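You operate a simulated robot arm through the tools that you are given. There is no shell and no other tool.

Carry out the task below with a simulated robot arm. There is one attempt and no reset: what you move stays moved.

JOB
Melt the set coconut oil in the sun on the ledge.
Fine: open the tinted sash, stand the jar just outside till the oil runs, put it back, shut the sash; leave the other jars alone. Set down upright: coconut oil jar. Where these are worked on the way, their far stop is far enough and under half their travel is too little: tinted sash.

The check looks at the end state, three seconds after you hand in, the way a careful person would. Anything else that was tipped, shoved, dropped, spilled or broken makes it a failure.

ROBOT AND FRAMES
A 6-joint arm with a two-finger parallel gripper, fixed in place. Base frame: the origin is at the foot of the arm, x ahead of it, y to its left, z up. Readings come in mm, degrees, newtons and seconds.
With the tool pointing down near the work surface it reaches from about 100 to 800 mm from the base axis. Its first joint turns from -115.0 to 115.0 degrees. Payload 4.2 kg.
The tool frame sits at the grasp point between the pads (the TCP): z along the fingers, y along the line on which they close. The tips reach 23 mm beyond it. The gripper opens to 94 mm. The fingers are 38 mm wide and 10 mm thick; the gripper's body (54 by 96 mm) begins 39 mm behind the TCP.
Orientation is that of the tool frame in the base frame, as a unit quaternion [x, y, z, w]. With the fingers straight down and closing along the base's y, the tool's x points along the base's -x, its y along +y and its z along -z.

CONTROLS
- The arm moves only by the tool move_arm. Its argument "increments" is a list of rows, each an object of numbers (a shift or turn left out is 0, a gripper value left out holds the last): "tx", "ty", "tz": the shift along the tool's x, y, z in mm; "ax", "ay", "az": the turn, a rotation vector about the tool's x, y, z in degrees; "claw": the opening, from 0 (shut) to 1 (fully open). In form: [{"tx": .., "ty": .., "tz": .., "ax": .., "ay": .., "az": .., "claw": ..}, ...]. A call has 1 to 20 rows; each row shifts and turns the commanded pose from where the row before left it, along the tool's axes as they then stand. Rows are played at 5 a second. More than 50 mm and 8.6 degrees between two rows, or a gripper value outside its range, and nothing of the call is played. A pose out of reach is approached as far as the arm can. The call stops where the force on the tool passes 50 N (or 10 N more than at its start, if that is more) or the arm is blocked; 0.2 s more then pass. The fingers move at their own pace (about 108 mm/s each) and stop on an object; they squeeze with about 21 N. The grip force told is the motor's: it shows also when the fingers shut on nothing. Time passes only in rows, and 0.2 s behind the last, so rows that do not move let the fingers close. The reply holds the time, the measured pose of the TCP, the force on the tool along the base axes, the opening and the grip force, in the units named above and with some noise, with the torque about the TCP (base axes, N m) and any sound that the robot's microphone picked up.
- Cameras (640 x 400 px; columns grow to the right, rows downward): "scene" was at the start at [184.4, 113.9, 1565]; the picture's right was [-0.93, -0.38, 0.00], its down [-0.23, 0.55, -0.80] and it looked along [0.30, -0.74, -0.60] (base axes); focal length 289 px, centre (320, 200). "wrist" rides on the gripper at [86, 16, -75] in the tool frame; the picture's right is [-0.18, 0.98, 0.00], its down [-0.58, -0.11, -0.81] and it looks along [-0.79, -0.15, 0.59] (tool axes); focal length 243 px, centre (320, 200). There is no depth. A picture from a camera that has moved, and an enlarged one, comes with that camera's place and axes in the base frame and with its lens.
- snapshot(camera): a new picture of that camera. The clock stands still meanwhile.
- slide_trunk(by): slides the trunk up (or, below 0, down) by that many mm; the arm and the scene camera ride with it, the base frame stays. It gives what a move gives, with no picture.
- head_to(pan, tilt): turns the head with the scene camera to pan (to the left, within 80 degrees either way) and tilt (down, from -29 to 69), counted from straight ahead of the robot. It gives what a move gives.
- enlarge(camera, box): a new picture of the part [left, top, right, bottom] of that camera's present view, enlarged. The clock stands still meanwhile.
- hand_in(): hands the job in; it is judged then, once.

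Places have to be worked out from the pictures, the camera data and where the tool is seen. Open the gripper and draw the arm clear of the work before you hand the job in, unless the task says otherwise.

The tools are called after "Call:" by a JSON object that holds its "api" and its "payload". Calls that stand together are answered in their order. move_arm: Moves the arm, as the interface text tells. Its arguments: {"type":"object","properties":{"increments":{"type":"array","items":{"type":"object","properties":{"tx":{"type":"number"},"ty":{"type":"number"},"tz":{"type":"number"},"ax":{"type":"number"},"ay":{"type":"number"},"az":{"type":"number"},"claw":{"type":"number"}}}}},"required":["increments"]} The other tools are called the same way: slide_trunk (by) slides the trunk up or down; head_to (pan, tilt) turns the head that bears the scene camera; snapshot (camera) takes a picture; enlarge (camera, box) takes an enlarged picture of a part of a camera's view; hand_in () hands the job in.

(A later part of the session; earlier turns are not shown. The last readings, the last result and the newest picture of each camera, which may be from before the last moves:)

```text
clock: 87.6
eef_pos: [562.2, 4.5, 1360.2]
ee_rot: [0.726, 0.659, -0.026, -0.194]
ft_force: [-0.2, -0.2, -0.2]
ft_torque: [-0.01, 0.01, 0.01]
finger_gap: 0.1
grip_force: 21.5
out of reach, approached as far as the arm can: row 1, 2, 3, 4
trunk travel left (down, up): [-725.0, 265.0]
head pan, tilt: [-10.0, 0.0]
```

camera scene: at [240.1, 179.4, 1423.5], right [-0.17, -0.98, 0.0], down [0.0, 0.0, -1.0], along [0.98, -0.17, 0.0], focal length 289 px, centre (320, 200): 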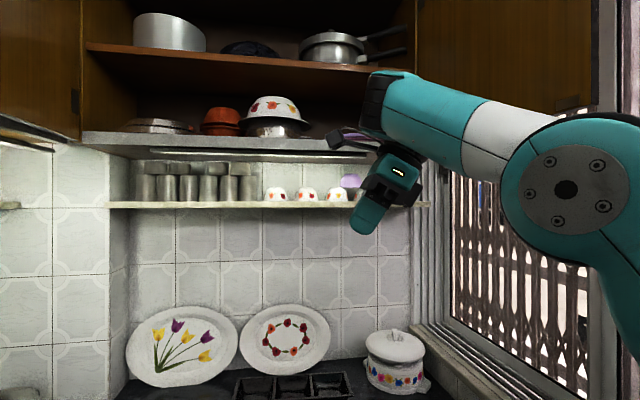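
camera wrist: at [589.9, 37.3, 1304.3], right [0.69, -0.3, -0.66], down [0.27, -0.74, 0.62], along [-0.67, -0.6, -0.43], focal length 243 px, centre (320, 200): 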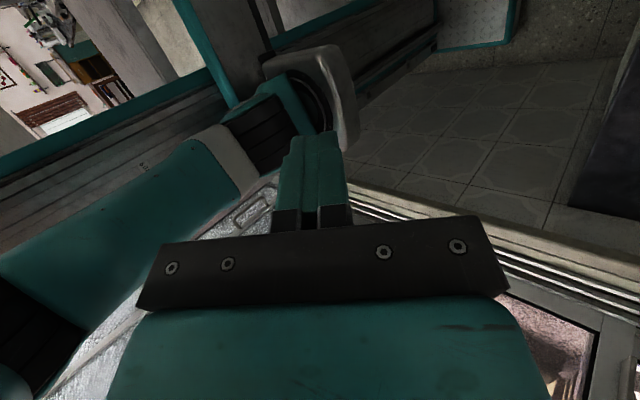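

Orientation follows. Continuing the sweep to inward and on toward the right.

Call:
{"api": "move_arm", "payload": {"increments": [{"ax": 2.6, "ay": -7.3, "tx": -22.4, "ty": -8, "tz": -1.6}, {"ax": 2.6, "ay": -7.3, "tx": -22.4, "ty": -8, "tz": -1.6}]}}

Call:
{"api": "move_arm", "payload": {"increments": [{"ax": 0, "ay": -8, "tx": -24.5, "ty": 0, "tz": -1.7}, {"ax": -1, "ay": -8, "tx": -24.5, "ty": 3, "tz": -1.7}]}}

Call:
{"api": "snapshot", "payload": {"camera": "scene"}}

```text
clock: 88.2
eef_pos: [541.8, -38.5, 1355.2]
ee_rot: [0.707, 0.677, -0.148, -0.143]
ft_force: [-0.3, 1.1, 0.0]
ft_torque: [0.01, 0.01, 0.02]
finger_gap: 0.1
grip_force: 20.5
out of reach, approached as far as the arm can: row 2
trunk travel left (down, up): [-725.0, 265.0]
head pan, tilt: [-10.0, 0.0]
```

```text
clock: 88.8
eef_pos: [541.5, -86.9, 1334.7]
ee_rot: [0.681, 0.692, -0.236, -0.042]
ft_force: [0.1, -0.4, 0.1]
ft_torque: [0.01, 0.0, 0.04]
finger_gap: 0.0
grip_force: 20.5
out of reach, approached as far as the arm can: row 1, 2
trunk travel left (down, up): [-725.0, 265.0]
head pan, tilt: [-10.0, 0.0]
```

```text
taken
camera scene: at [239.9, 179.3, 1423.6], right [-0.17, -0.98, 0.0], down [0.0, 0.0, -1.0], along [0.98, -0.17, 0.0], focal length 289 px, centre (320, 200)
```

scene: 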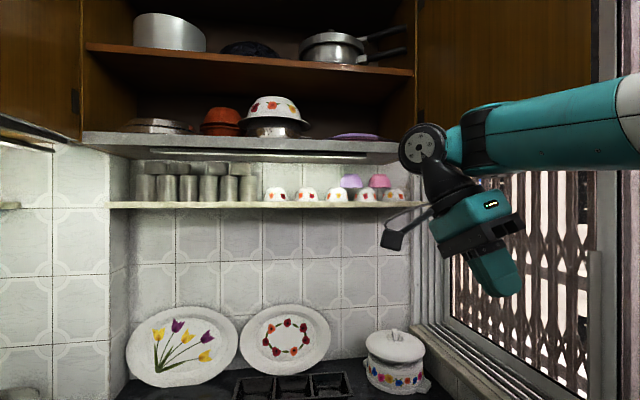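

Now the geometry is clear: the wrist is yaw–bend–roll, and I just need to cross the "hand perpendicular" point with the wrist yaw at zero — i.e. tilt lying exactly in the arm's plane. A better fit puts the base axis at (207, -94), so I'll set the tilt purely along x with the hand at y = -94.

Call:
{"api": "move_arm", "payload": {"increments": [{"ax": -0.3, "ay": 7.8, "az": -1, "tx": -2, "ty": -2, "tz": 6}, {"ax": -0.3, "ay": 7.8, "az": -1, "tx": -2, "ty": -2, "tz": 6}]}}

Call:
{"api": "snapshot", "payload": {"camera": "scene"}}

```text
clock: 89.4
eef_pos: [532.3, -93.8, 1326.2]
ee_rot: [0.694, 0.693, -0.141, -0.137]
ft_force: [-0.6, -0.4, -0.3]
ft_torque: [0.02, -0.01, -0.02]
finger_gap: 0.1
grip_force: 20.7
trunk travel left (down, up): [-725.0, 265.0]
head pan, tilt: [-10.0, 0.0]
```

```text
taken
camera scene: at [240.3, 179.2, 1423.5], right [-0.17, -0.98, 0.0], down [0.0, 0.0, -1.0], along [0.98, -0.17, 0.0], focal length 289 px, centre (320, 200)
```

scene: 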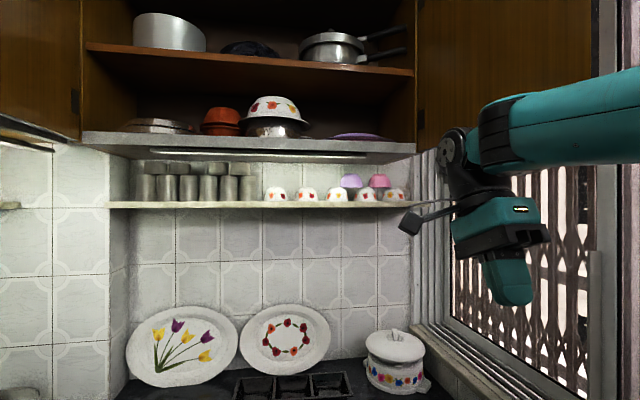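

That pose was reached cleanly. Now pitching outward in-plane through vertical about the wrist.

Call:
{"api": "move_arm", "payload": {"increments": [{"ax": -8, "ty": 24.5, "tz": -1.7}, {"ax": -8, "ty": 24.5, "tz": -1.7}, {"ax": -8, "ty": 24.5, "tz": -1.7}]}}

Call:
{"api": "move_arm", "payload": {"increments": [{"ax": -8, "ty": 24.5, "tz": -1.7}, {"ax": -8, "ty": 24.5, "tz": -1.7}]}}

Call:
{"api": "snapshot", "payload": {"camera": "scene"}}

```text
clock: 90.2
eef_pos: [604.2, -95.3, 1311.8]
ee_rot: [0.708, 0.706, 0.007, 0.011]
ft_force: [-0.5, 0.8, -1.0]
ft_torque: [-0.02, -0.03, 0.01]
finger_gap: 0.1
grip_force: 21.0
trunk travel left (down, up): [-725.0, 265.0]
head pan, tilt: [-10.0, 0.0]
```

```text
clock: 90.8
eef_pos: [653.4, -95.2, 1322.1]
ee_rot: [0.7, 0.698, 0.105, 0.11]
ft_force: [0.3, 0.8, 0.9]
ft_torque: [0.0, -0.02, -0.02]
finger_gap: 0.0
grip_force: 21.7
trunk travel left (down, up): [-725.0, 265.0]
head pan, tilt: [-10.0, 0.0]
```

```text
taken
camera scene: at [240.1, 179.1, 1423.5], right [-0.17, -0.98, 0.0], down [0.0, 0.0, -1.0], along [0.98, -0.17, 0.0], focal length 289 px, centre (320, 200)
```

scene: 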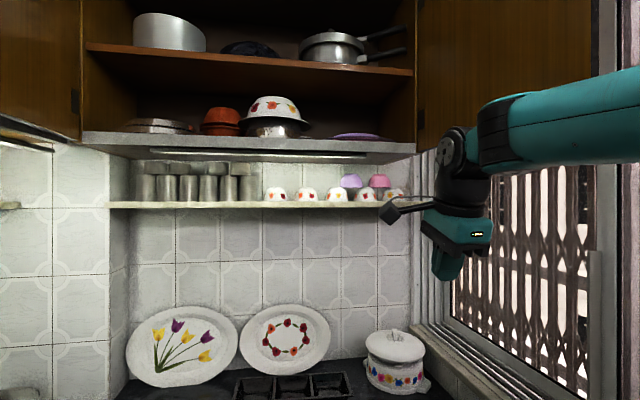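

It crossed cleanly — the wrist is back in its normal branch. Now I'll lower (forearm slopes down) and bring the tool to vertical.

Call:
{"api": "move_arm", "payload": {"increments": [{"tz": 28.6, "ty": -9}, {"tz": 28.6, "ty": -9}, {"tz": 28.6, "ty": -9}, {"tz": 28.6, "ty": -9}, {"ax": 8.7, "ty": -26, "tz": -2}, {"ax": 8.5, "ty": -26, "tz": -2}]}}

Call:
{"api": "snapshot", "payload": {"camera": "scene"}}

```text
refused: row 5 steps farther than a row can; nothing moved
```

```text
taken
camera scene: at [240.1, 179.1, 1423.5], right [-0.17, -0.98, 0.0], down [0.0, 0.0, -1.0], along [0.98, -0.17, 0.0], focal length 289 px, centre (320, 200)
```

scene: 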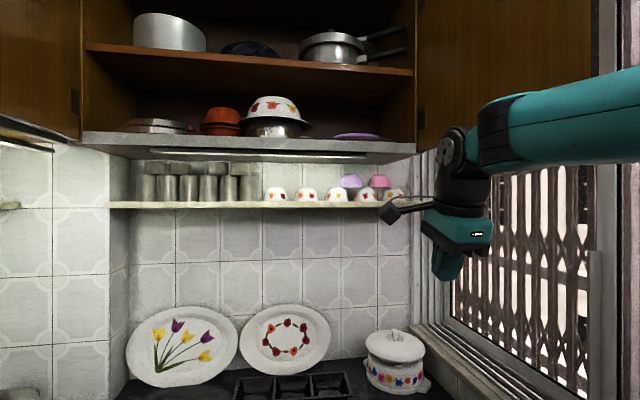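

One row exceeded the turn limit; resending with smaller turns.

Call:
{"api": "move_arm", "payload": {"increments": [{"tz": 28.6, "ty": -9}, {"tz": 28.6, "ty": -9}, {"tz": 28.6, "ty": -9}, {"tz": 28.6, "ty": -9}, {"ax": 6, "ty": -18.5, "tz": -1}, {"ax": 6, "ty": -18.5, "tz": -1}, {"ax": 5.5, "ty": -17, "tz": -1}]}}

Call:
{"api": "snapshot", "payload": {"camera": "scene"}}

```text
clock: 92.4
eef_pos: [598.7, -94.7, 1193.5]
ee_rot: [0.707, 0.707, -0.003, 0.002]
ft_force: [-0.6, -0.1, -0.4]
ft_torque: [0.01, -0.03, 0.04]
finger_gap: 0.1
grip_force: 20.9
trunk travel left (down, up): [-725.0, 265.0]
head pan, tilt: [-10.0, 0.0]
```

```text
taken
camera scene: at [240.2, 179.1, 1423.5], right [-0.17, -0.98, 0.0], down [0.0, 0.0, -1.0], along [0.98, -0.17, 0.0], focal length 289 px, centre (320, 200)
```

scene: 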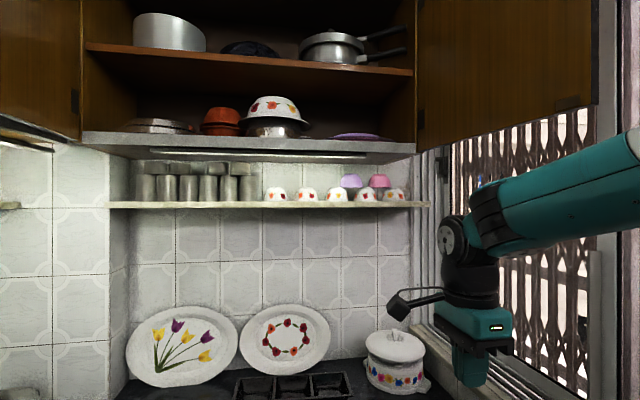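

Normal posture restored with the tool vertical. Now I'll carry the tool round at comfortable radius to the window side at (280, -390), watching for flags.

Call:
{"api": "move_arm", "payload": {"increments": [{"ty": -16, "tx": -37}, {"ty": -16, "tx": -37}, {"ty": -16, "tx": -37}, {"ty": -16, "tx": -37}, {"ty": -16, "tx": -37}, {"ty": -30, "tx": -22.5}, {"ty": -30, "tx": -22.5}, {"ty": -30, "tx": -22.5}, {"ty": -30, "tx": -22.5}, {"ty": -40, "tx": -5}, {"ty": -40, "tx": -5}, {"ty": -40, "tx": -5}]}}

Call:
{"api": "snapshot", "payload": {"camera": "wrist"}}

```text
clock: 95.0
eef_pos: [278.8, -384.3, 1196.8]
ee_rot: [0.707, 0.707, -0.003, 0.001]
ft_force: [0.6, -0.3, -0.3]
ft_torque: [-0.04, 0.02, -0.04]
finger_gap: 0.1
grip_force: 21.3
trunk travel left (down, up): [-725.0, 265.0]
head pan, tilt: [-10.0, 0.0]
```

```text
taken
camera wrist: at [295.3, -296.9, 1271.0], right [0.98, -0.18, 0.0], down [-0.11, -0.58, 0.81], along [-0.15, -0.8, -0.59], focal length 243 px, centre (320, 200)
```

wrist: 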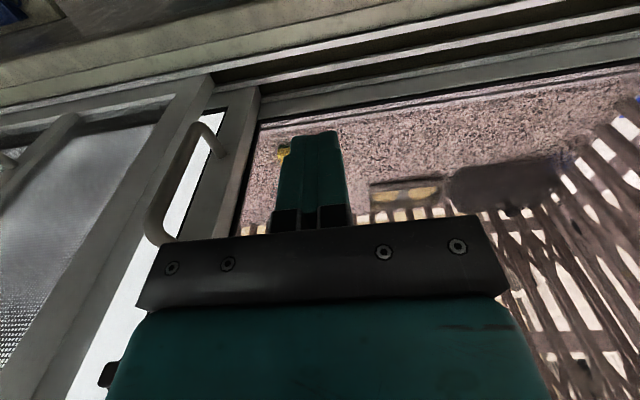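

All poses reached with no flags; the D-pull geometry is confirmed (bar x≈150, y≈-422, z 1068–1190). I'll open the gripper, tilt 12° toward the window, and move to x≈178 at a safe standoff.

Call:
{"api": "move_arm", "payload": {"increments": [{"tx": 16, "claw": 1}, {"ay": -6, "claw": 1}, {"ay": -6}, {"ty": -34}, {"ty": -34}, {"ty": -33}]}}

Call:
{"api": "snapshot", "payload": {"camera": "wrist"}}

```text
clock: 96.4
eef_pos: [177.0, -369.0, 1195.6]
ee_rot: [0.703, 0.703, -0.077, 0.075]
ft_force: [0.5, -0.7, -0.6]
ft_torque: [-0.01, 0.03, 0.0]
finger_gap: 93.9
grip_force: 0.0
trunk travel left (down, up): [-725.0, 265.0]
head pan, tilt: [-10.0, 0.0]
```

```text
taken
camera wrist: at [192.8, -269.2, 1249.3], right [0.98, -0.18, 0.04], down [-0.11, -0.4, 0.91], along [-0.15, -0.9, -0.41], focal length 243 px, centre (320, 200)
```

wrist: 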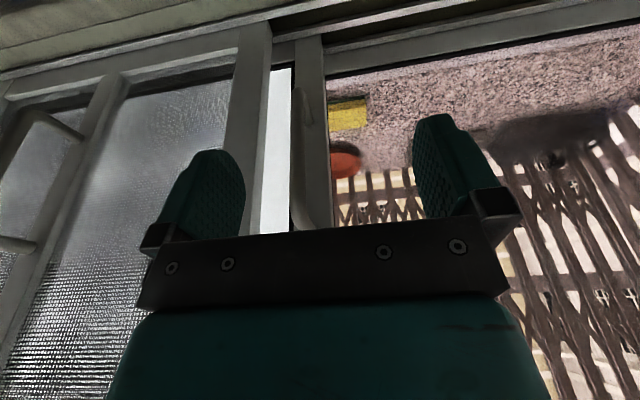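

The bar sits between the open fingers (x≈151). I'll lower to z≈1160 and advance 43 mm so the fingertips straddle the upper part of the bar.

Call:
{"api": "move_arm", "payload": {"increments": [{"tx": 4, "tz": 17}, {"tx": 4, "tz": 17}, {"tx": -14, "tz": 3}, {"tx": -14, "tz": 3}, {"tx": -14, "tz": 3}]}}

Call:
{"api": "snapshot", "payload": {"camera": "wrist"}}

```text
clock: 97.6
eef_pos: [176.5, -412.8, 1159.9]
ee_rot: [0.703, 0.703, -0.077, 0.075]
ft_force: [1.0, -0.2, 0.3]
ft_torque: [-0.02, -0.02, 0.01]
finger_gap: 93.9
grip_force: 0.1
trunk travel left (down, up): [-725.0, 265.0]
head pan, tilt: [-10.0, 0.0]
```

```text
taken
camera wrist: at [193.0, -311.7, 1214.9], right [0.98, -0.18, 0.04], down [-0.11, -0.4, 0.91], along [-0.15, -0.9, -0.41], focal length 243 px, centre (320, 200)
```

wrist: 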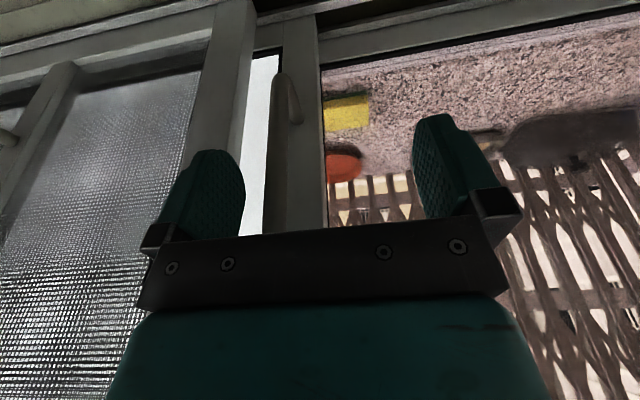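

No contact and the bar is between the open fingers. I'll pull toward +x in small steps so the right finger picks up the bar, and watch the force.

Call:
{"api": "move_arm", "payload": {"increments": [{"ty": 8}, {"ty": 8}, {"ty": 8}]}}

Call:
{"api": "snapshot", "payload": {"camera": "wrist"}}

```text
clock: 98.4
eef_pos: [201.1, -412.0, 1160.6]
ee_rot: [0.703, 0.704, -0.076, 0.076]
ft_force: [-2.4, 9.6, 0.1]
ft_torque: [-1.04, -0.22, 0.06]
finger_gap: 93.9
grip_force: 0.0
trunk travel left (down, up): [-725.0, 265.0]
head pan, tilt: [-10.0, 0.0]
```

```text
taken
camera wrist: at [217.7, -310.9, 1215.7], right [0.98, -0.18, 0.04], down [-0.11, -0.4, 0.91], along [-0.15, -0.9, -0.41], focal length 243 px, centre (320, 200)
```

wrist: 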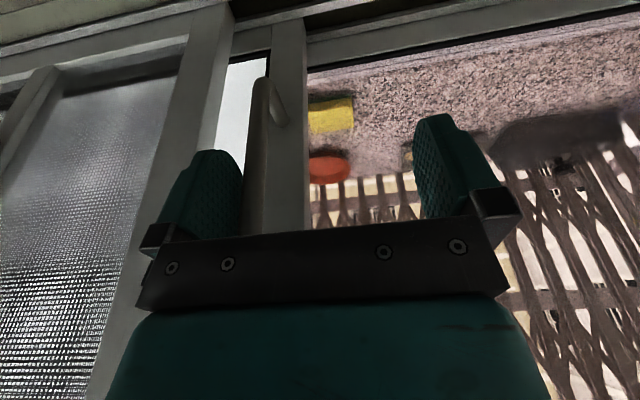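

There's a light 10 N contact at ~108 mm above the tool point — the gripper body is brushing the lever. I'll back off 10 mm and add 8° more tilt to clear it.

Call:
{"api": "move_arm", "payload": {"increments": [{"ty": -10}, {"ay": -4}, {"ay": -4}]}}

Call:
{"api": "head_to", "payload": {"pan": -80, "tilt": 20}}

Call:
{"api": "snapshot", "payload": {"camera": "scene"}}

```text
clock: 99.2
eef_pos: [191.7, -411.6, 1160.4]
ee_rot: [0.696, 0.696, -0.126, 0.124]
ft_force: [0.0, -0.1, 0.1]
ft_torque: [-0.01, 0.03, -0.02]
finger_gap: 93.9
grip_force: 0.1
trunk travel left (down, up): [-725.0, 265.0]
head pan, tilt: [-10.0, 0.0]
```

```text
clock: 100.6
eef_pos: [190.6, -411.3, 1160.2]
ee_rot: [0.696, 0.696, -0.126, 0.123]
ft_force: [0.3, -0.8, -0.8]
ft_torque: [0.01, 0.03, 0.01]
finger_gap: 94.2
grip_force: 0.1
trunk travel left (down, up): [-725.0, 265.0]
head pan, tilt: [-80.0, 20.0]
```

```text
taken
camera scene: at [167.7, 103.1, 1391.3], right [-0.98, -0.17, 0.0], down [-0.06, 0.34, -0.94], along [0.16, -0.93, -0.34], focal length 289 px, centre (320, 200)
```

scene: 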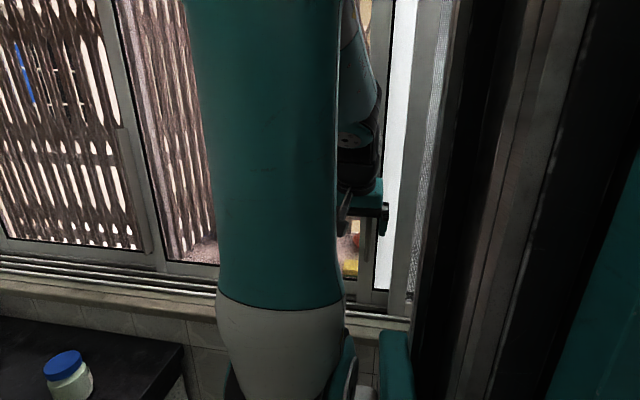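

Clear now (forces ~0). Pulling toward +x again in small steps.

Call:
{"api": "move_arm", "payload": {"increments": [{"ty": 6}, {"ty": 6}, {"ty": 6}]}}

```text
clock: 101.4
eef_pos: [210.2, -411.8, 1160.5]
ee_rot: [0.697, 0.696, -0.125, 0.124]
ft_force: [-0.3, 0.6, 0.1]
ft_torque: [0.02, -0.04, 0.05]
finger_gap: 94.1
grip_force: 0.0
trunk travel left (down, up): [-725.0, 265.0]
head pan, tilt: [-80.0, 20.0]
```

Call:
{"api": "snapshot", "payload": {"camera": "wrist"}}

Call:
{"api": "enlarge", "payload": {"camera": "scene", "box": [300, 150, 440, 320]}}

```text
taken
camera wrist: at [225.6, -304.7, 1200.5], right [0.98, -0.17, 0.06], down [-0.11, -0.27, 0.96], along [-0.15, -0.95, -0.28], focal length 243 px, centre (320, 200)
```

wrist: 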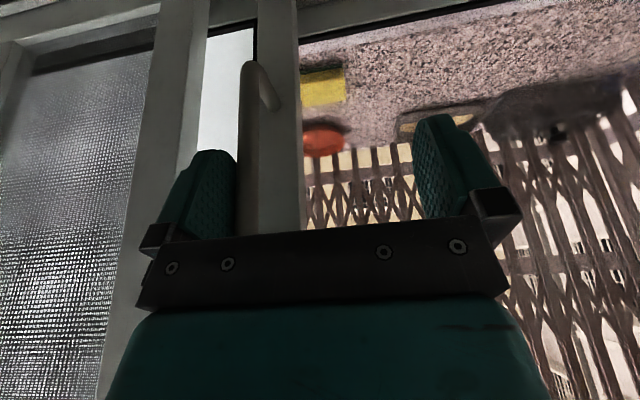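

```text
2.35 times, centred on (370, 235) of scene
camera zoom: at [167.5, 103.1, 1391.3], right [-0.98, -0.17, 0.0], down [-0.06, 0.34, -0.94], along [0.16, -0.93, -0.34], focal length 681 px, centre (202, 118)
```

zoom: 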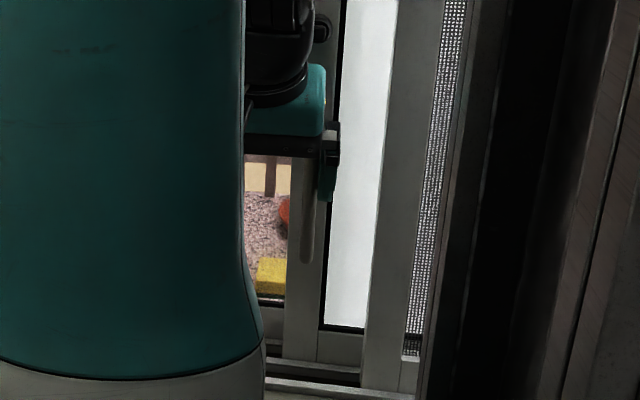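

The sash is sliding: the bar has moved ~18 mm with almost no force, so it isn't locked. I'll keep pulling toward +x.

Call:
{"api": "move_arm", "payload": {"increments": [{"ty": 15}, {"ty": 18}, {"ty": 18}, {"ty": 18}, {"ty": 18}, {"ty": 18}, {"ty": 18}, {"ty": 18}, {"ty": 18}, {"ty": 15}]}}

Call:
{"api": "snapshot", "payload": {"camera": "wrist"}}

Call:
{"api": "snapshot", "payload": {"camera": "scene"}}

```text
clock: 103.6
eef_pos: [385.4, -411.5, 1161.4]
ee_rot: [0.695, 0.697, -0.125, 0.124]
ft_force: [-0.5, -0.8, 0.0]
ft_torque: [0.02, -0.01, 0.0]
finger_gap: 94.1
grip_force: 0.1
trunk travel left (down, up): [-725.0, 265.0]
head pan, tilt: [-80.0, 20.0]
```

```text
taken
camera wrist: at [400.9, -304.2, 1200.7], right [0.98, -0.17, 0.06], down [-0.11, -0.27, 0.96], along [-0.15, -0.95, -0.28], focal length 243 px, centre (320, 200)
```

wrist: 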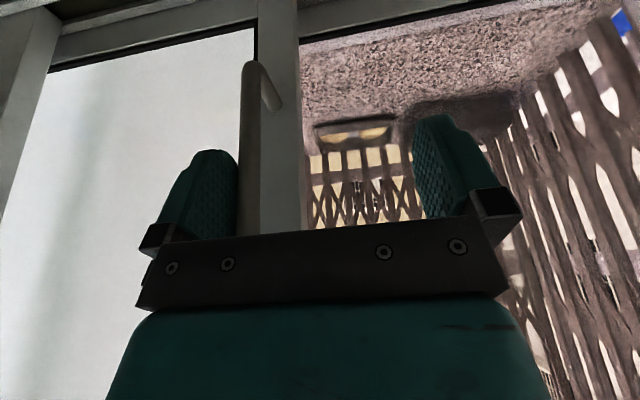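

```text
taken
camera scene: at [167.5, 103.1, 1391.3], right [-0.98, -0.17, 0.0], down [-0.06, 0.34, -0.94], along [0.16, -0.93, -0.34], focal length 289 px, centre (320, 200)
```

scene: 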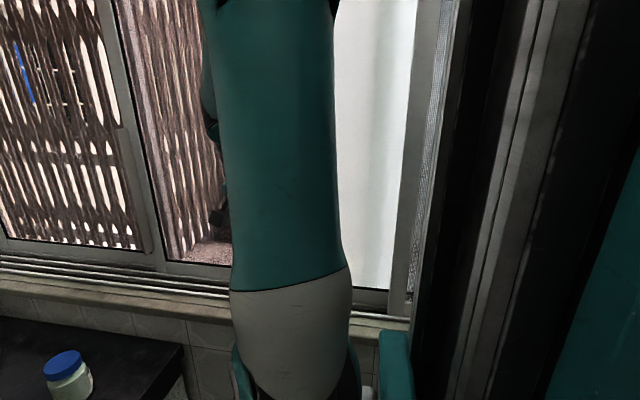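

The bar has travelled ~195 mm, but the region uncovered on the right looks milky white. I'll enlarge it to see whether that's another frosted pane or just glare.

Call:
{"api": "enlarge", "payload": {"camera": "wrist", "box": [0, 0, 320, 240]}}

Call:
{"api": "enlarge", "payload": {"camera": "scene", "box": [320, 0, 480, 320]}}

```text
1.67 times, centred on (160, 120) of wrist
camera zoom: at [400.9, -304.2, 1200.7], right [0.98, -0.17, 0.06], down [-0.11, -0.27, 0.96], along [-0.15, -0.95, -0.28], focal length 404 px, centre (587, 333)
```

zoom: 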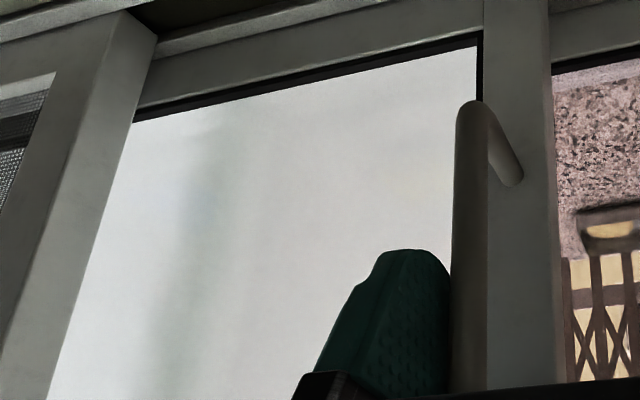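

```text
1.25 times, centred on (400, 160) of scene
camera zoom: at [167.5, 103.1, 1391.3], right [-0.98, -0.17, 0.0], down [-0.06, 0.34, -0.94], along [0.16, -0.93, -0.34], focal length 362 px, centre (220, 250)
```

zoom: 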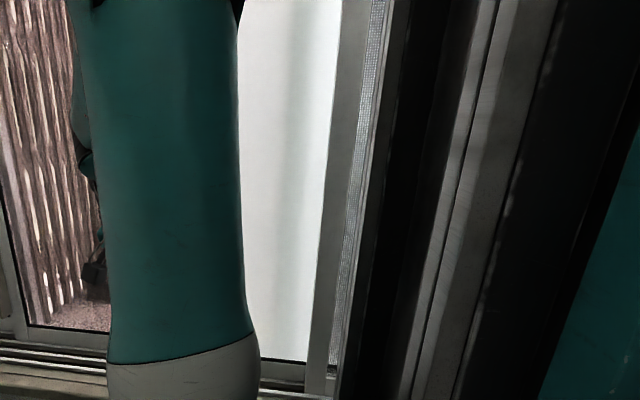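

The white pane belongs to the sash I'm moving (its left stile carries the pull), so this may be the wrong one. I'll compare the left and middle panes closely before going on.

Call:
{"api": "enlarge", "payload": {"camera": "scene", "box": [0, 0, 230, 290]}}

Call:
{"api": "head_to", "payload": {"pan": -45, "tilt": 5}}

Call:
{"api": "snapshot", "payload": {"camera": "scene"}}

```text
1.38 times, centred on (115, 145) of scene
camera zoom: at [167.5, 103.1, 1391.3], right [-0.98, -0.17, 0.0], down [-0.06, 0.34, -0.94], along [0.16, -0.93, -0.34], focal length 399 px, centre (603, 276)
```

zoom: 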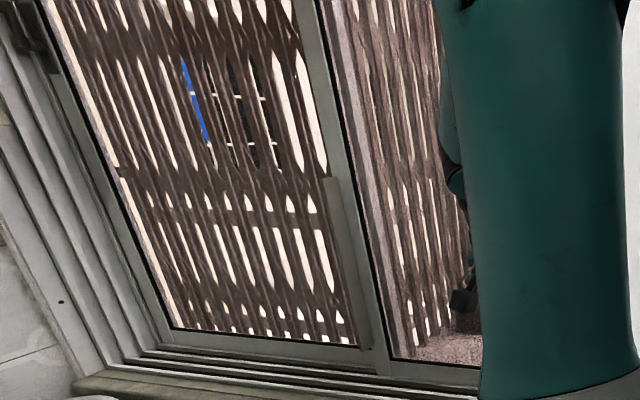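

```text
clock: 104.6
eef_pos: [383.3, -411.6, 1160.9]
ee_rot: [0.696, 0.696, -0.124, 0.123]
ft_force: [-0.2, -0.2, 0.1]
ft_torque: [0.0, -0.01, 0.02]
finger_gap: 94.0
grip_force: 0.1
trunk travel left (down, up): [-725.0, 265.0]
head pan, tilt: [-45.0, 5.0]
```

```text
taken
camera scene: at [216.4, 129.8, 1415.6], right [-0.71, -0.71, 0.0], down [-0.06, 0.06, -1.0], along [0.7, -0.71, -0.09], focal length 289 px, centre (320, 200)
```

scene: 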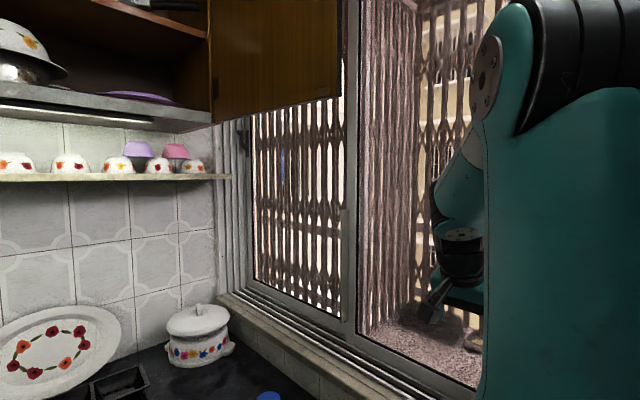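

The frosted sash isn't the one covering the ledge; the middle pane in front of the ledge is separate. Let me zoom on the stile between the left and middle panes for its pull.

Call:
{"api": "enlarge", "payload": {"camera": "scene", "box": [300, 180, 420, 380]}}

Call:
{"api": "enlarge", "payload": {"camera": "scene", "box": [200, 80, 380, 330]}}

```text
2.00 times, centred on (360, 280) of scene
camera zoom: at [216.4, 129.8, 1415.6], right [-0.71, -0.71, 0.0], down [-0.06, 0.06, -1.0], along [0.7, -0.71, -0.09], focal length 579 px, centre (240, 40)
```

zoom: 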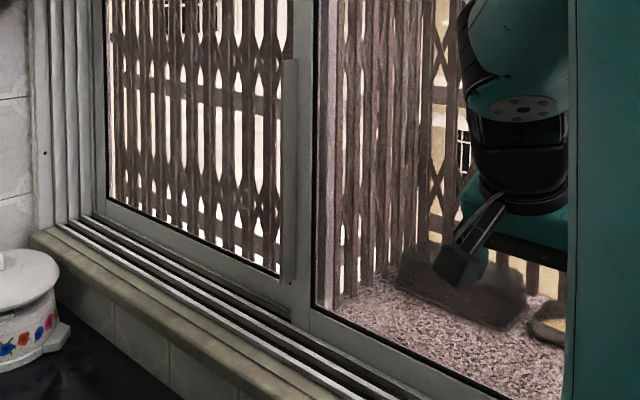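

```text
1.60 times, centred on (290, 205) of scene
camera zoom: at [216.4, 129.8, 1415.6], right [-0.71, -0.71, 0.0], down [-0.06, 0.06, -1.0], along [0.7, -0.71, -0.09], focal length 463 px, centre (368, 192)
```

zoom: 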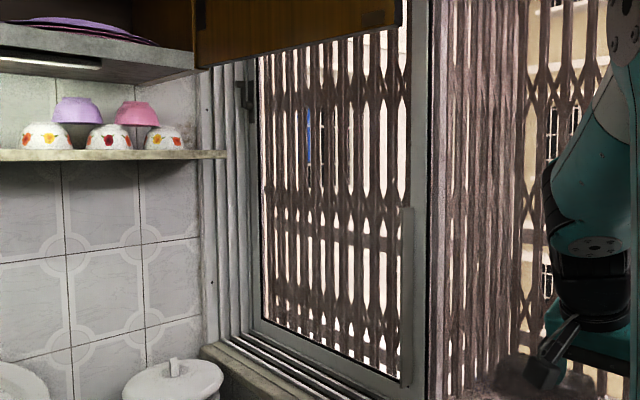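

Both left and middle panes look alike, so the milky pane with the pull and lever is the odd one out — possibly the "tinted" one. I'll keep sliding it toward its far stop and see what opens up behind; it can be returned exactly.

Call:
{"api": "move_arm", "payload": {"increments": [{"ty": 18}, {"ty": 18}, {"ty": 18}, {"ty": 18}, {"ty": 18}, {"ty": 18}, {"ty": 18}, {"ty": 16}]}}

Call:
{"api": "snapshot", "payload": {"camera": "wrist"}}

Call:
{"api": "head_to", "payload": {"pan": -80, "tilt": 20}}

Call:
{"api": "snapshot", "payload": {"camera": "scene"}}

```text
clock: 106.4
eef_pos: [526.1, -413.1, 1161.7]
ee_rot: [0.696, 0.697, -0.124, 0.124]
ft_force: [-0.6, 0.0, 0.7]
ft_torque: [-0.02, -0.01, 0.02]
finger_gap: 94.1
grip_force: 0.1
trunk travel left (down, up): [-725.0, 265.0]
head pan, tilt: [-45.0, 5.0]
```

```text
taken
camera wrist: at [541.4, -304.8, 1201.4], right [0.98, -0.17, 0.06], down [-0.11, -0.27, 0.96], along [-0.15, -0.95, -0.28], focal length 243 px, centre (320, 200)
```

wrist: 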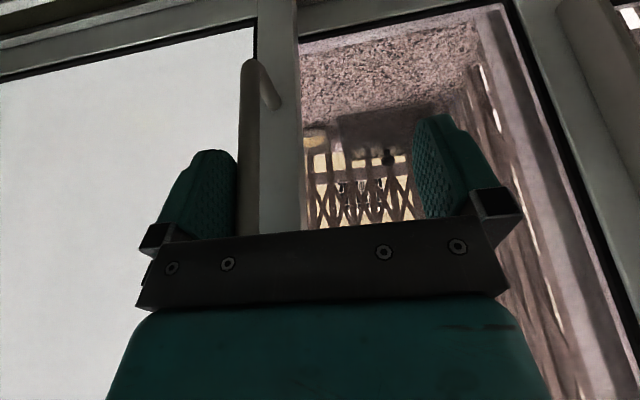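

```text
clock: 107.4
eef_pos: [524.7, -411.6, 1161.8]
ee_rot: [0.696, 0.696, -0.125, 0.124]
ft_force: [0.8, 0.5, -0.9]
ft_torque: [-0.04, 0.0, 0.02]
finger_gap: 93.9
grip_force: 0.1
trunk travel left (down, up): [-725.0, 265.0]
head pan, tilt: [-80.0, 20.0]
```

```text
taken
camera scene: at [167.7, 103.1, 1391.3], right [-0.98, -0.17, 0.0], down [-0.06, 0.34, -0.94], along [0.16, -0.93, -0.34], focal length 289 px, centre (320, 200)
```

scene: 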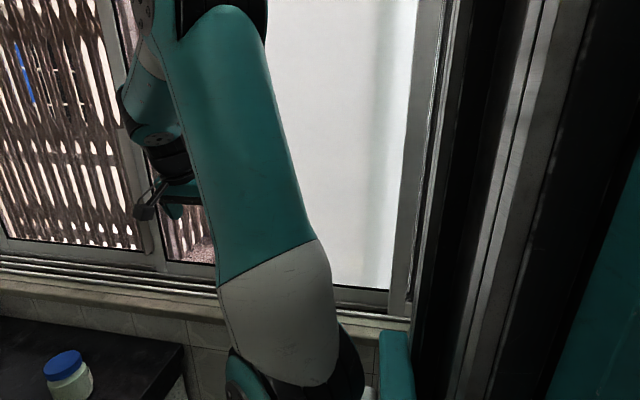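

The pane keeps sliding freely. To reduce my footprint near the next stile, I'll centre on the bar and grip it lightly before continuing.

Call:
{"api": "move_arm", "payload": {"increments": [{"ty": -14}, {"ty": -14}, {"ty": -13}, {"claw": 0}, {"claw": 0}, {"claw": 0}]}}

Call:
{"api": "snapshot", "payload": {"camera": "wrist"}}

```text
clock: 108.8
eef_pos: [484.1, -411.5, 1161.2]
ee_rot: [0.695, 0.697, -0.124, 0.124]
ft_force: [5.7, -1.5, 0.3]
ft_torque: [0.01, -0.5, 0.2]
finger_gap: 11.9
grip_force: 45.2
trunk travel left (down, up): [-725.0, 265.0]
head pan, tilt: [-80.0, 20.0]
```

```text
taken
camera wrist: at [499.8, -304.2, 1200.4], right [0.98, -0.17, 0.06], down [-0.11, -0.27, 0.96], along [-0.15, -0.95, -0.28], focal length 243 px, centre (320, 200)
```

wrist: 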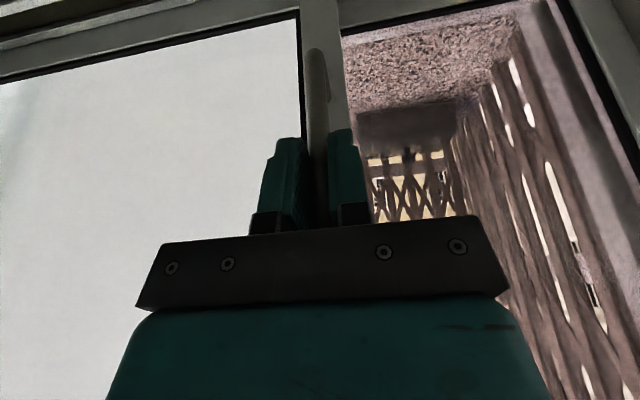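

The bar is gripped (12 mm). Continuing toward the far stop, watching force.

Call:
{"api": "move_arm", "payload": {"increments": [{"ty": 12}, {"ty": 16}, {"ty": 16}, {"ty": 16}, {"ty": 16}, {"ty": 16}, {"ty": 16}]}}

Call:
{"api": "snapshot", "payload": {"camera": "wrist"}}

Call:
{"api": "snapshot", "payload": {"camera": "scene"}}

```text
clock: 110.2
eef_pos: [562.8, -412.4, 1161.7]
ee_rot: [0.704, 0.689, -0.129, 0.116]
ft_force: [-26.5, 12.4, 12.0]
ft_torque: [0.06, -2.04, -0.35]
finger_gap: 12.3
grip_force: 45.1
trunk travel left (down, up): [-725.0, 265.0]
head pan, tilt: [-80.0, 20.0]
stopped in row 6: the force on the tool passed its limit at 65 N (the readings are from after the stop); the commanded pose is now the measured one
```

```text
taken
camera wrist: at [581.4, -305.2, 1200.9], right [0.98, -0.2, 0.05], down [-0.1, -0.27, 0.96], along [-0.18, -0.94, -0.28], focal length 243 px, centre (320, 200)
```

wrist: 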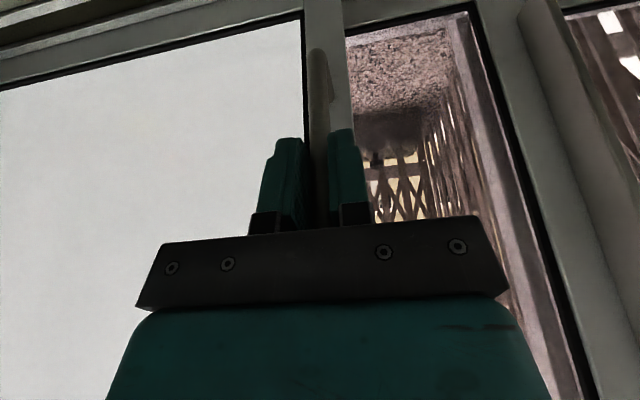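

```text
taken
camera scene: at [165.5, 104.1, 1391.7], right [-0.98, -0.17, 0.0], down [-0.06, 0.34, -0.94], along [0.16, -0.93, -0.34], focal length 289 px, centre (320, 200)
```

scene: 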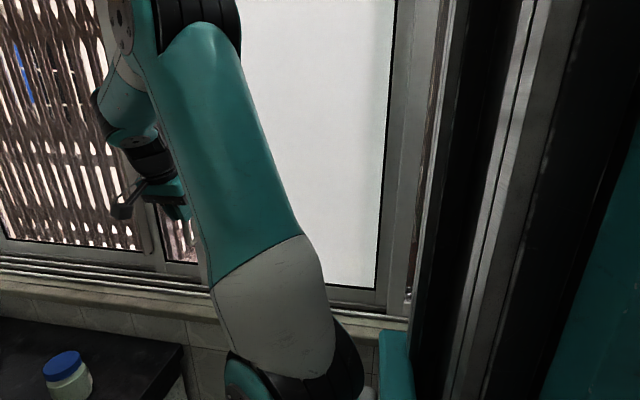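

The sash hit its far stop at bar x≈563 (travel ≈412 mm). I'll look at what this has opened at the right before deciding.

Call:
{"api": "enlarge", "payload": {"camera": "scene", "box": [360, 60, 480, 330]}}

Call:
{"api": "enlarge", "payload": {"camera": "wrist", "box": [300, 0, 640, 230]}}

```text
1.48 times, centred on (420, 195) of scene
camera zoom: at [165.5, 104.1, 1391.7], right [-0.98, -0.17, 0.0], down [-0.06, 0.34, -0.94], along [0.16, -0.93, -0.34], focal length 429 px, centre (172, 207)
```

zoom: 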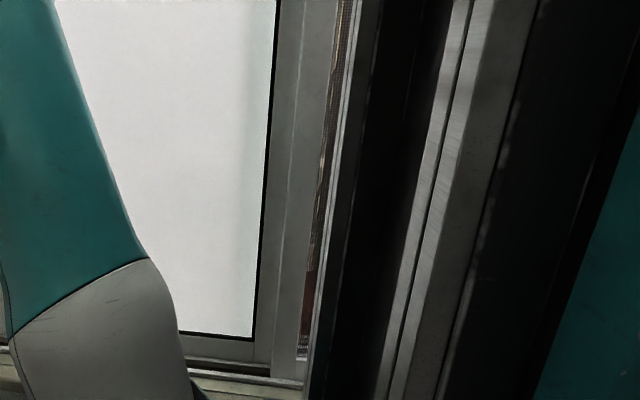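

```text
1.74 times, centred on (470, 115) of wrist
camera zoom: at [581.4, -305.2, 1200.9], right [0.98, -0.2, 0.05], down [-0.1, -0.27, 0.96], along [-0.18, -0.94, -0.28], focal length 422 px, centre (59, 348)
```

zoom: 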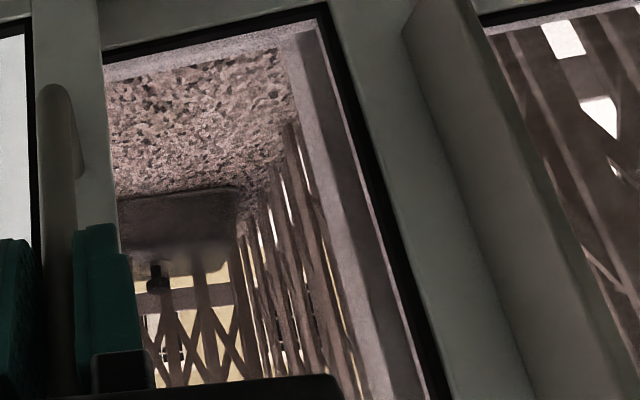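

Behind this frosted sash there's another glazed pane (static so far) with its own stile near x≈690 carrying a long vertical profile. I'll release the pull, back away, and inspect that profile closely before moving anything else.

Call:
{"api": "move_arm", "payload": {"increments": [{"claw": 0.5}, {"claw": 0.5}, {"tx": 20, "tz": -7}, {"tx": 20, "tz": -7}, {"tx": 20, "tz": -7}]}}

Call:
{"api": "move_arm", "payload": {"increments": [{"ty": 30}, {"ty": 30}, {"ty": 30}, {"ty": 30}]}}

Call:
{"api": "snapshot", "payload": {"camera": "wrist"}}

Call:
{"api": "snapshot", "payload": {"camera": "scene"}}

```text
clock: 111.4
eef_pos: [567.7, -347.7, 1157.4]
ee_rot: [0.703, 0.69, -0.129, 0.115]
ft_force: [-0.7, -0.4, 0.0]
ft_torque: [0.02, -0.01, -0.03]
finger_gap: 47.0
grip_force: 0.1
trunk travel left (down, up): [-725.0, 265.0]
head pan, tilt: [-80.0, 20.0]
```

```text
clock: 112.4
eef_pos: [686.0, -352.7, 1155.7]
ee_rot: [0.702, 0.691, -0.128, 0.116]
ft_force: [-1.2, 0.0, -0.3]
ft_torque: [0.03, -0.02, 0.03]
finger_gap: 47.0
grip_force: 0.1
trunk travel left (down, up): [-725.0, 265.0]
head pan, tilt: [-80.0, 20.0]
```

```text
taken
camera wrist: at [704.4, -245.3, 1196.1], right [0.98, -0.19, 0.05], down [-0.1, -0.27, 0.96], along [-0.17, -0.94, -0.28], focal length 243 px, centre (320, 200)
```

wrist: 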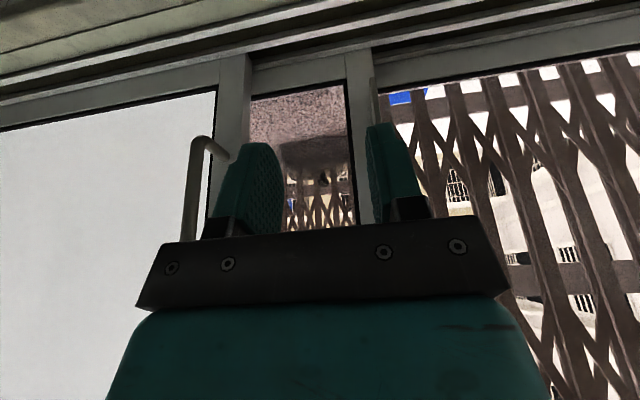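

```text
taken
camera scene: at [167.2, 103.2, 1391.3], right [-0.98, -0.17, 0.0], down [-0.06, 0.34, -0.94], along [0.16, -0.93, -0.34], focal length 289 px, centre (320, 200)
```

scene: 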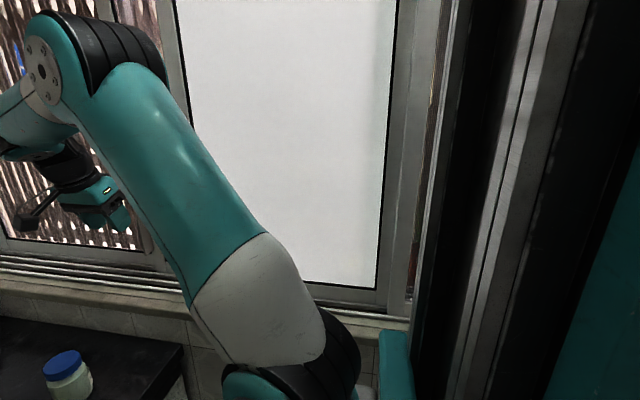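

Now it's clear: through the middle pane the ledge looks dark and brownish, while through the left pane it's bright — the middle pane is the tinted sash. I'll shift to see the vertical bar on its left stile.

Call:
{"api": "move_arm", "payload": {"increments": [{"ty": 25}, {"ty": 25}]}}

Call:
{"api": "enlarge", "payload": {"camera": "wrist", "box": [160, 0, 480, 235]}}

```text
clock: 113.0
eef_pos: [734.9, -352.4, 1155.9]
ee_rot: [0.703, 0.69, -0.128, 0.117]
ft_force: [0.0, -0.2, 0.8]
ft_torque: [-0.03, -0.07, 0.04]
finger_gap: 47.1
grip_force: 0.0
trunk travel left (down, up): [-725.0, 265.0]
head pan, tilt: [-80.0, 20.0]
```

```text
1.70 times, centred on (320, 118) of wrist
camera zoom: at [753.8, -246.4, 1195.6], right [0.98, -0.19, 0.05], down [-0.1, -0.27, 0.96], along [-0.17, -0.94, -0.28], focal length 413 px, centre (320, 340)
```

zoom: 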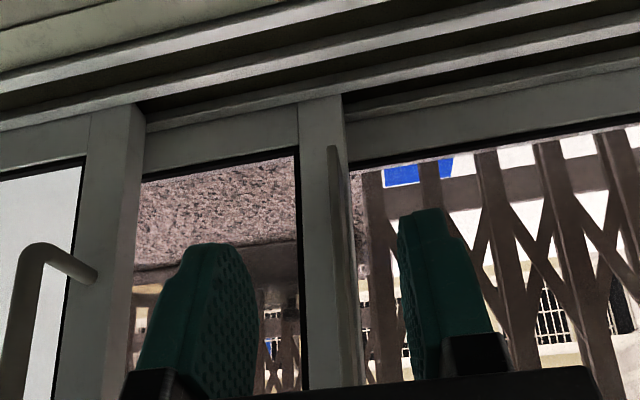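

The tinted sash's left stile has a protruding vertical pull lip at about x≈725, y≈-484, z 988–1316. First I'll return the frosted sash to where it was: back to its D-pull at x≈563.

Call:
{"api": "move_arm", "payload": {"increments": [{"ty": -43, "az": -1.2}, {"ty": -43}, {"ty": -43}, {"ty": -43}]}}

Call:
{"api": "snapshot", "payload": {"camera": "wrist"}}

```text
clock: 114.0
eef_pos: [567.3, -352.5, 1158.5]
ee_rot: [0.694, 0.699, -0.13, 0.116]
ft_force: [0.3, 0.3, -0.3]
ft_torque: [-0.01, 0.04, -0.01]
finger_gap: 47.1
grip_force: 0.1
trunk travel left (down, up): [-725.0, 265.0]
head pan, tilt: [-80.0, 20.0]
```

```text
taken
camera wrist: at [583.3, -245.5, 1199.5], right [0.98, -0.17, 0.04], down [-0.09, -0.27, 0.96], along [-0.15, -0.95, -0.28], focal length 243 px, centre (320, 200)
```

wrist: 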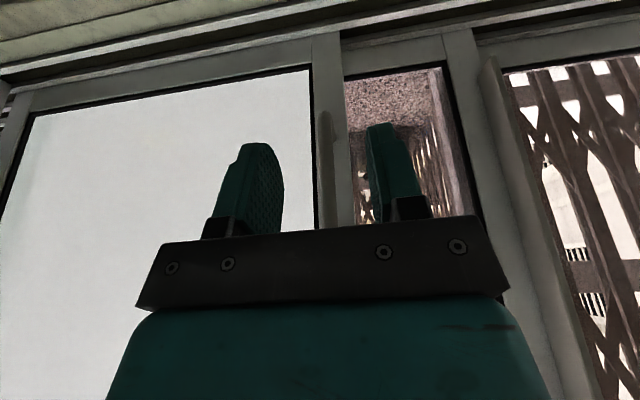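

The D-pull is at x≈562. I'll advance, grip it, and slide the frosted sash back toward its original place at bar x≈151.

Call:
{"api": "move_arm", "payload": {"increments": [{"tx": -14, "tz": 5, "ty": -5}, {"tx": -14, "tz": 5}, {"tx": -14, "tz": 5}, {"tx": -14, "tz": 5}, {"claw": 0}, {"claw": 0}]}}

Call:
{"api": "move_arm", "payload": {"increments": [{"ty": -12}, {"ty": -18}, {"ty": -18}, {"ty": -18}, {"ty": -18}, {"ty": -18}, {"ty": -18}, {"ty": -18}, {"ty": -18}, {"ty": -18}, {"ty": -18}, {"ty": -18}]}}

```text
clock: 115.4
eef_pos: [561.1, -411.4, 1158.3]
ee_rot: [0.695, 0.698, -0.129, 0.116]
ft_force: [5.9, -1.1, -3.1]
ft_torque: [0.09, -2.15, 0.07]
finger_gap: 12.3
grip_force: 45.3
trunk travel left (down, up): [-725.0, 265.0]
head pan, tilt: [-80.0, 20.0]
```

```text
clock: 118.0
eef_pos: [348.8, -409.9, 1161.4]
ee_rot: [0.696, 0.697, -0.13, 0.111]
ft_force: [-5.3, 7.6, -31.0]
ft_torque: [0.53, -1.9, -0.08]
finger_gap: 12.2
grip_force: 44.7
trunk travel left (down, up): [-725.0, 265.0]
head pan, tilt: [-80.0, 20.0]
```

It's moving back fine but some vertical load built up in the grip; I'll release and re-grip to relax, then continue.

Call:
{"api": "move_arm", "payload": {"increments": [{"claw": 0.4}, {"claw": 0.4}, {"claw": 0}, {"claw": 0}]}}

Call:
{"api": "move_arm", "payload": {"increments": [{"ty": -12}, {"ty": -16}, {"ty": -16}, {"ty": -16}, {"ty": -16}, {"ty": -16}, {"ty": -16}, {"ty": -16}]}}

```text
clock: 119.0
eef_pos: [348.3, -411.2, 1163.4]
ee_rot: [0.695, 0.698, -0.13, 0.116]
ft_force: [-5.3, -1.6, 6.3]
ft_torque: [0.02, -1.85, -0.21]
finger_gap: 12.4
grip_force: 44.9
trunk travel left (down, up): [-725.0, 265.0]
head pan, tilt: [-80.0, 20.0]
```

```text
clock: 120.8
eef_pos: [225.1, -411.7, 1163.7]
ee_rot: [0.696, 0.698, -0.128, 0.112]
ft_force: [-1.5, 5.5, -25.0]
ft_torque: [-0.07, -1.85, -0.12]
finger_gap: 12.8
grip_force: 44.5
trunk travel left (down, up): [-725.0, 265.0]
head pan, tilt: [-80.0, 20.0]
```

Near home now (bar ≈225). I'll release, level the tool by 1.4°, re-grip and finish gently.

Call:
{"api": "move_arm", "payload": {"increments": [{"claw": 0.4}, {"claw": 0.4}, {"ax": -1.4}, {"claw": 0}, {"claw": 0}]}}

Call:
{"api": "move_arm", "payload": {"increments": [{"ty": -12}, {"ty": -12}, {"ty": -12}, {"ty": -12}, {"ty": -8}, {"ty": -5}]}}

Call:
{"api": "snapshot", "payload": {"camera": "wrist"}}

```text
clock: 122.0
eef_pos: [224.8, -412.3, 1167.2]
ee_rot: [0.695, 0.698, -0.122, 0.122]
ft_force: [-5.0, -1.0, 1.4]
ft_torque: [0.02, 0.32, -0.24]
finger_gap: 12.0
grip_force: 44.8
trunk travel left (down, up): [-725.0, 265.0]
head pan, tilt: [-80.0, 20.0]
```

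```text
clock: 123.4
eef_pos: [164.5, -412.3, 1165.6]
ee_rot: [0.693, 0.699, -0.122, 0.123]
ft_force: [2.5, -13.5, 8.6]
ft_torque: [-1.17, 0.06, -0.01]
finger_gap: 12.1
grip_force: 45.5
trunk travel left (down, up): [-725.0, 265.0]
head pan, tilt: [-80.0, 20.0]
```

```text
taken
camera wrist: at [179.6, -304.9, 1206.7], right [0.98, -0.16, 0.06], down [-0.11, -0.27, 0.96], along [-0.14, -0.95, -0.28], focal length 243 px, centre (320, 200)
```

wrist: 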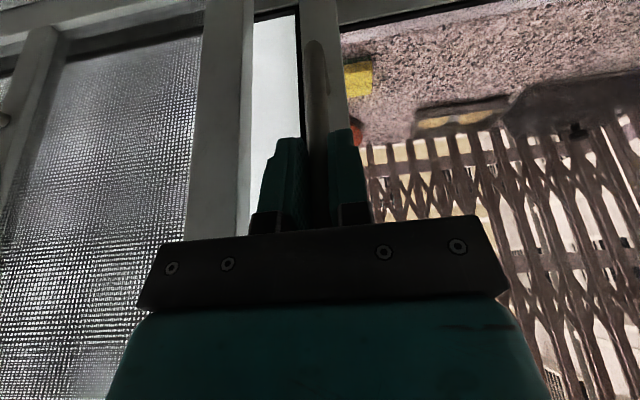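

Bar at 164.5 now. Moving the last millimetres in small steps, watching for the stop.

Call:
{"api": "move_arm", "payload": {"increments": [{"ty": -4}, {"ty": -4}]}}

Call:
{"api": "move_arm", "payload": {"increments": [{"ty": -3}]}}

Call:
{"api": "move_arm", "payload": {"increments": [{"ty": -3}]}}

```text
clock: 124.0
eef_pos: [155.6, -411.9, 1164.9]
ee_rot: [0.693, 0.7, -0.122, 0.124]
ft_force: [3.3, -13.2, 12.1]
ft_torque: [-1.18, 0.0, 0.0]
finger_gap: 11.6
grip_force: 44.7
trunk travel left (down, up): [-725.0, 265.0]
head pan, tilt: [-80.0, 20.0]
```

```text
clock: 124.4
eef_pos: [152.2, -413.4, 1166.6]
ee_rot: [0.693, 0.699, -0.122, 0.124]
ft_force: [3.4, -13.7, 22.5]
ft_torque: [0.68, 0.07, 0.01]
finger_gap: 11.8
grip_force: 44.9
trunk travel left (down, up): [-725.0, 265.0]
head pan, tilt: [-80.0, 20.0]
```

```text
clock: 124.8
eef_pos: [151.8, -411.7, 1164.8]
ee_rot: [0.693, 0.7, -0.122, 0.124]
ft_force: [8.1, -14.1, 23.0]
ft_torque: [0.47, 0.26, 0.01]
finger_gap: 11.9
grip_force: 45.4
trunk travel left (down, up): [-725.0, 265.0]
head pan, tilt: [-80.0, 20.0]
```

The frosted sash is back at its stop (bar 151.8, same as initially). Releasing and backing off.

Call:
{"api": "move_arm", "payload": {"increments": [{"claw": 0.5}, {"claw": 0.5}, {"tx": 18, "tz": -6}, {"tx": 18, "tz": -6}, {"tx": 18, "tz": -6}]}}

Call:
{"api": "snapshot", "payload": {"camera": "wrist"}}

```text
clock: 126.0
eef_pos: [163.2, -358.9, 1164.5]
ee_rot: [0.694, 0.699, -0.121, 0.122]
ft_force: [0.3, -0.3, -0.1]
ft_torque: [0.06, -0.03, 0.02]
finger_gap: 46.8
grip_force: 0.0
out of reach, approached as far as the arm can: row 4, 5
trunk travel left (down, up): [-725.0, 265.0]
head pan, tilt: [-80.0, 20.0]
```

```text
taken
camera wrist: at [177.3, -251.7, 1205.6], right [0.98, -0.17, 0.06], down [-0.11, -0.27, 0.96], along [-0.14, -0.95, -0.29], focal length 243 px, centre (320, 200)
```

wrist: 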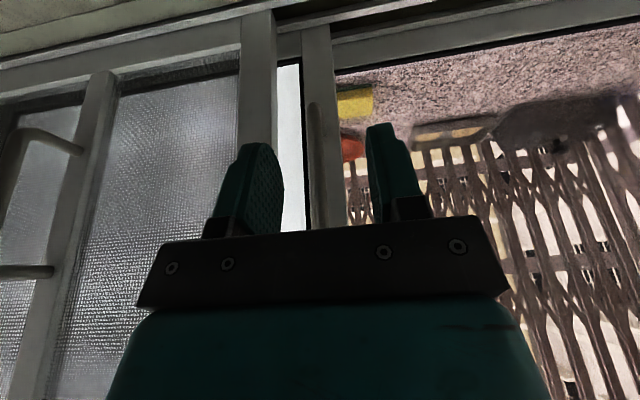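

All as it was. Now travelling along the window to the tinted sash's lip near x≈725 at a safe standoff.

Call:
{"api": "move_arm", "payload": {"increments": [{"ty": 40}, {"ty": 40}, {"ty": 40}, {"ty": 40}, {"ty": 40}, {"ty": 40}, {"ty": 40}, {"ty": 40}, {"ty": 40}, {"ty": 40}, {"ty": 40}, {"ty": 40}, {"ty": 40}]}}

Call:
{"api": "snapshot", "payload": {"camera": "wrist"}}

Call:
{"api": "head_to", "payload": {"pan": -55, "tilt": 15}}

Call:
{"api": "snapshot", "payload": {"camera": "scene"}}

```text
clock: 128.8
eef_pos: [680.9, -359.2, 1163.3]
ee_rot: [0.694, 0.699, -0.121, 0.124]
ft_force: [-1.4, 0.2, 0.2]
ft_torque: [0.01, -0.05, 0.01]
finger_gap: 46.7
grip_force: 0.1
out of reach, approached as far as the arm can: row 1
trunk travel left (down, up): [-725.0, 265.0]
head pan, tilt: [-80.0, 20.0]
```

```text
taken
camera wrist: at [696.3, -252.6, 1204.6], right [0.98, -0.16, 0.06], down [-0.11, -0.27, 0.96], along [-0.14, -0.95, -0.29], focal length 243 px, centre (320, 200)
```

wrist: 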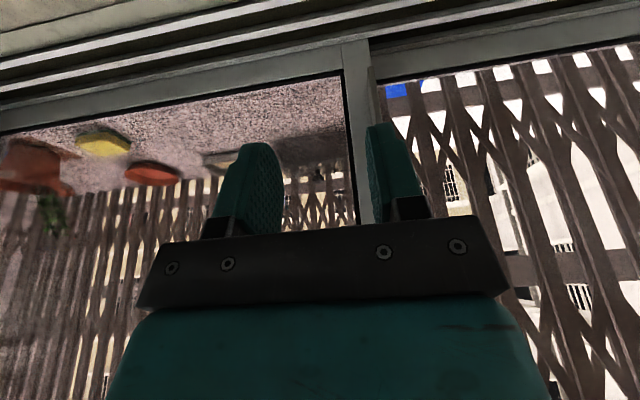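

```text
clock: 129.7
eef_pos: [681.9, -358.5, 1163.1]
ee_rot: [0.693, 0.7, -0.121, 0.123]
ft_force: [-0.6, -0.1, 0.0]
ft_torque: [-0.02, -0.01, -0.02]
finger_gap: 47.1
grip_force: 0.1
trunk travel left (down, up): [-725.0, 265.0]
head pan, tilt: [-55.0, 15.0]
```

```text
taken
camera scene: at [205.0, 117.9, 1399.4], right [-0.82, -0.57, 0.0], down [-0.15, 0.21, -0.97], along [0.55, -0.79, -0.26], focal length 289 px, centre (320, 200)
```

scene: 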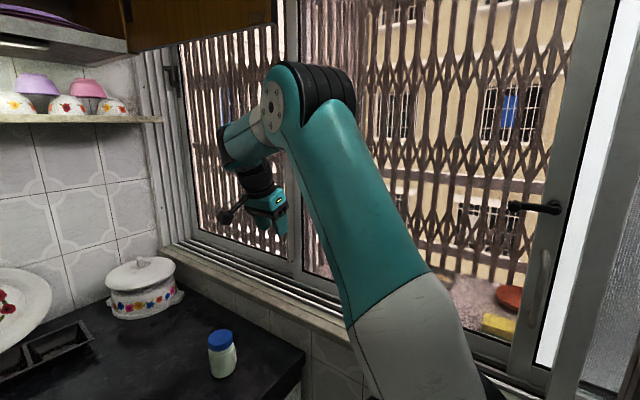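

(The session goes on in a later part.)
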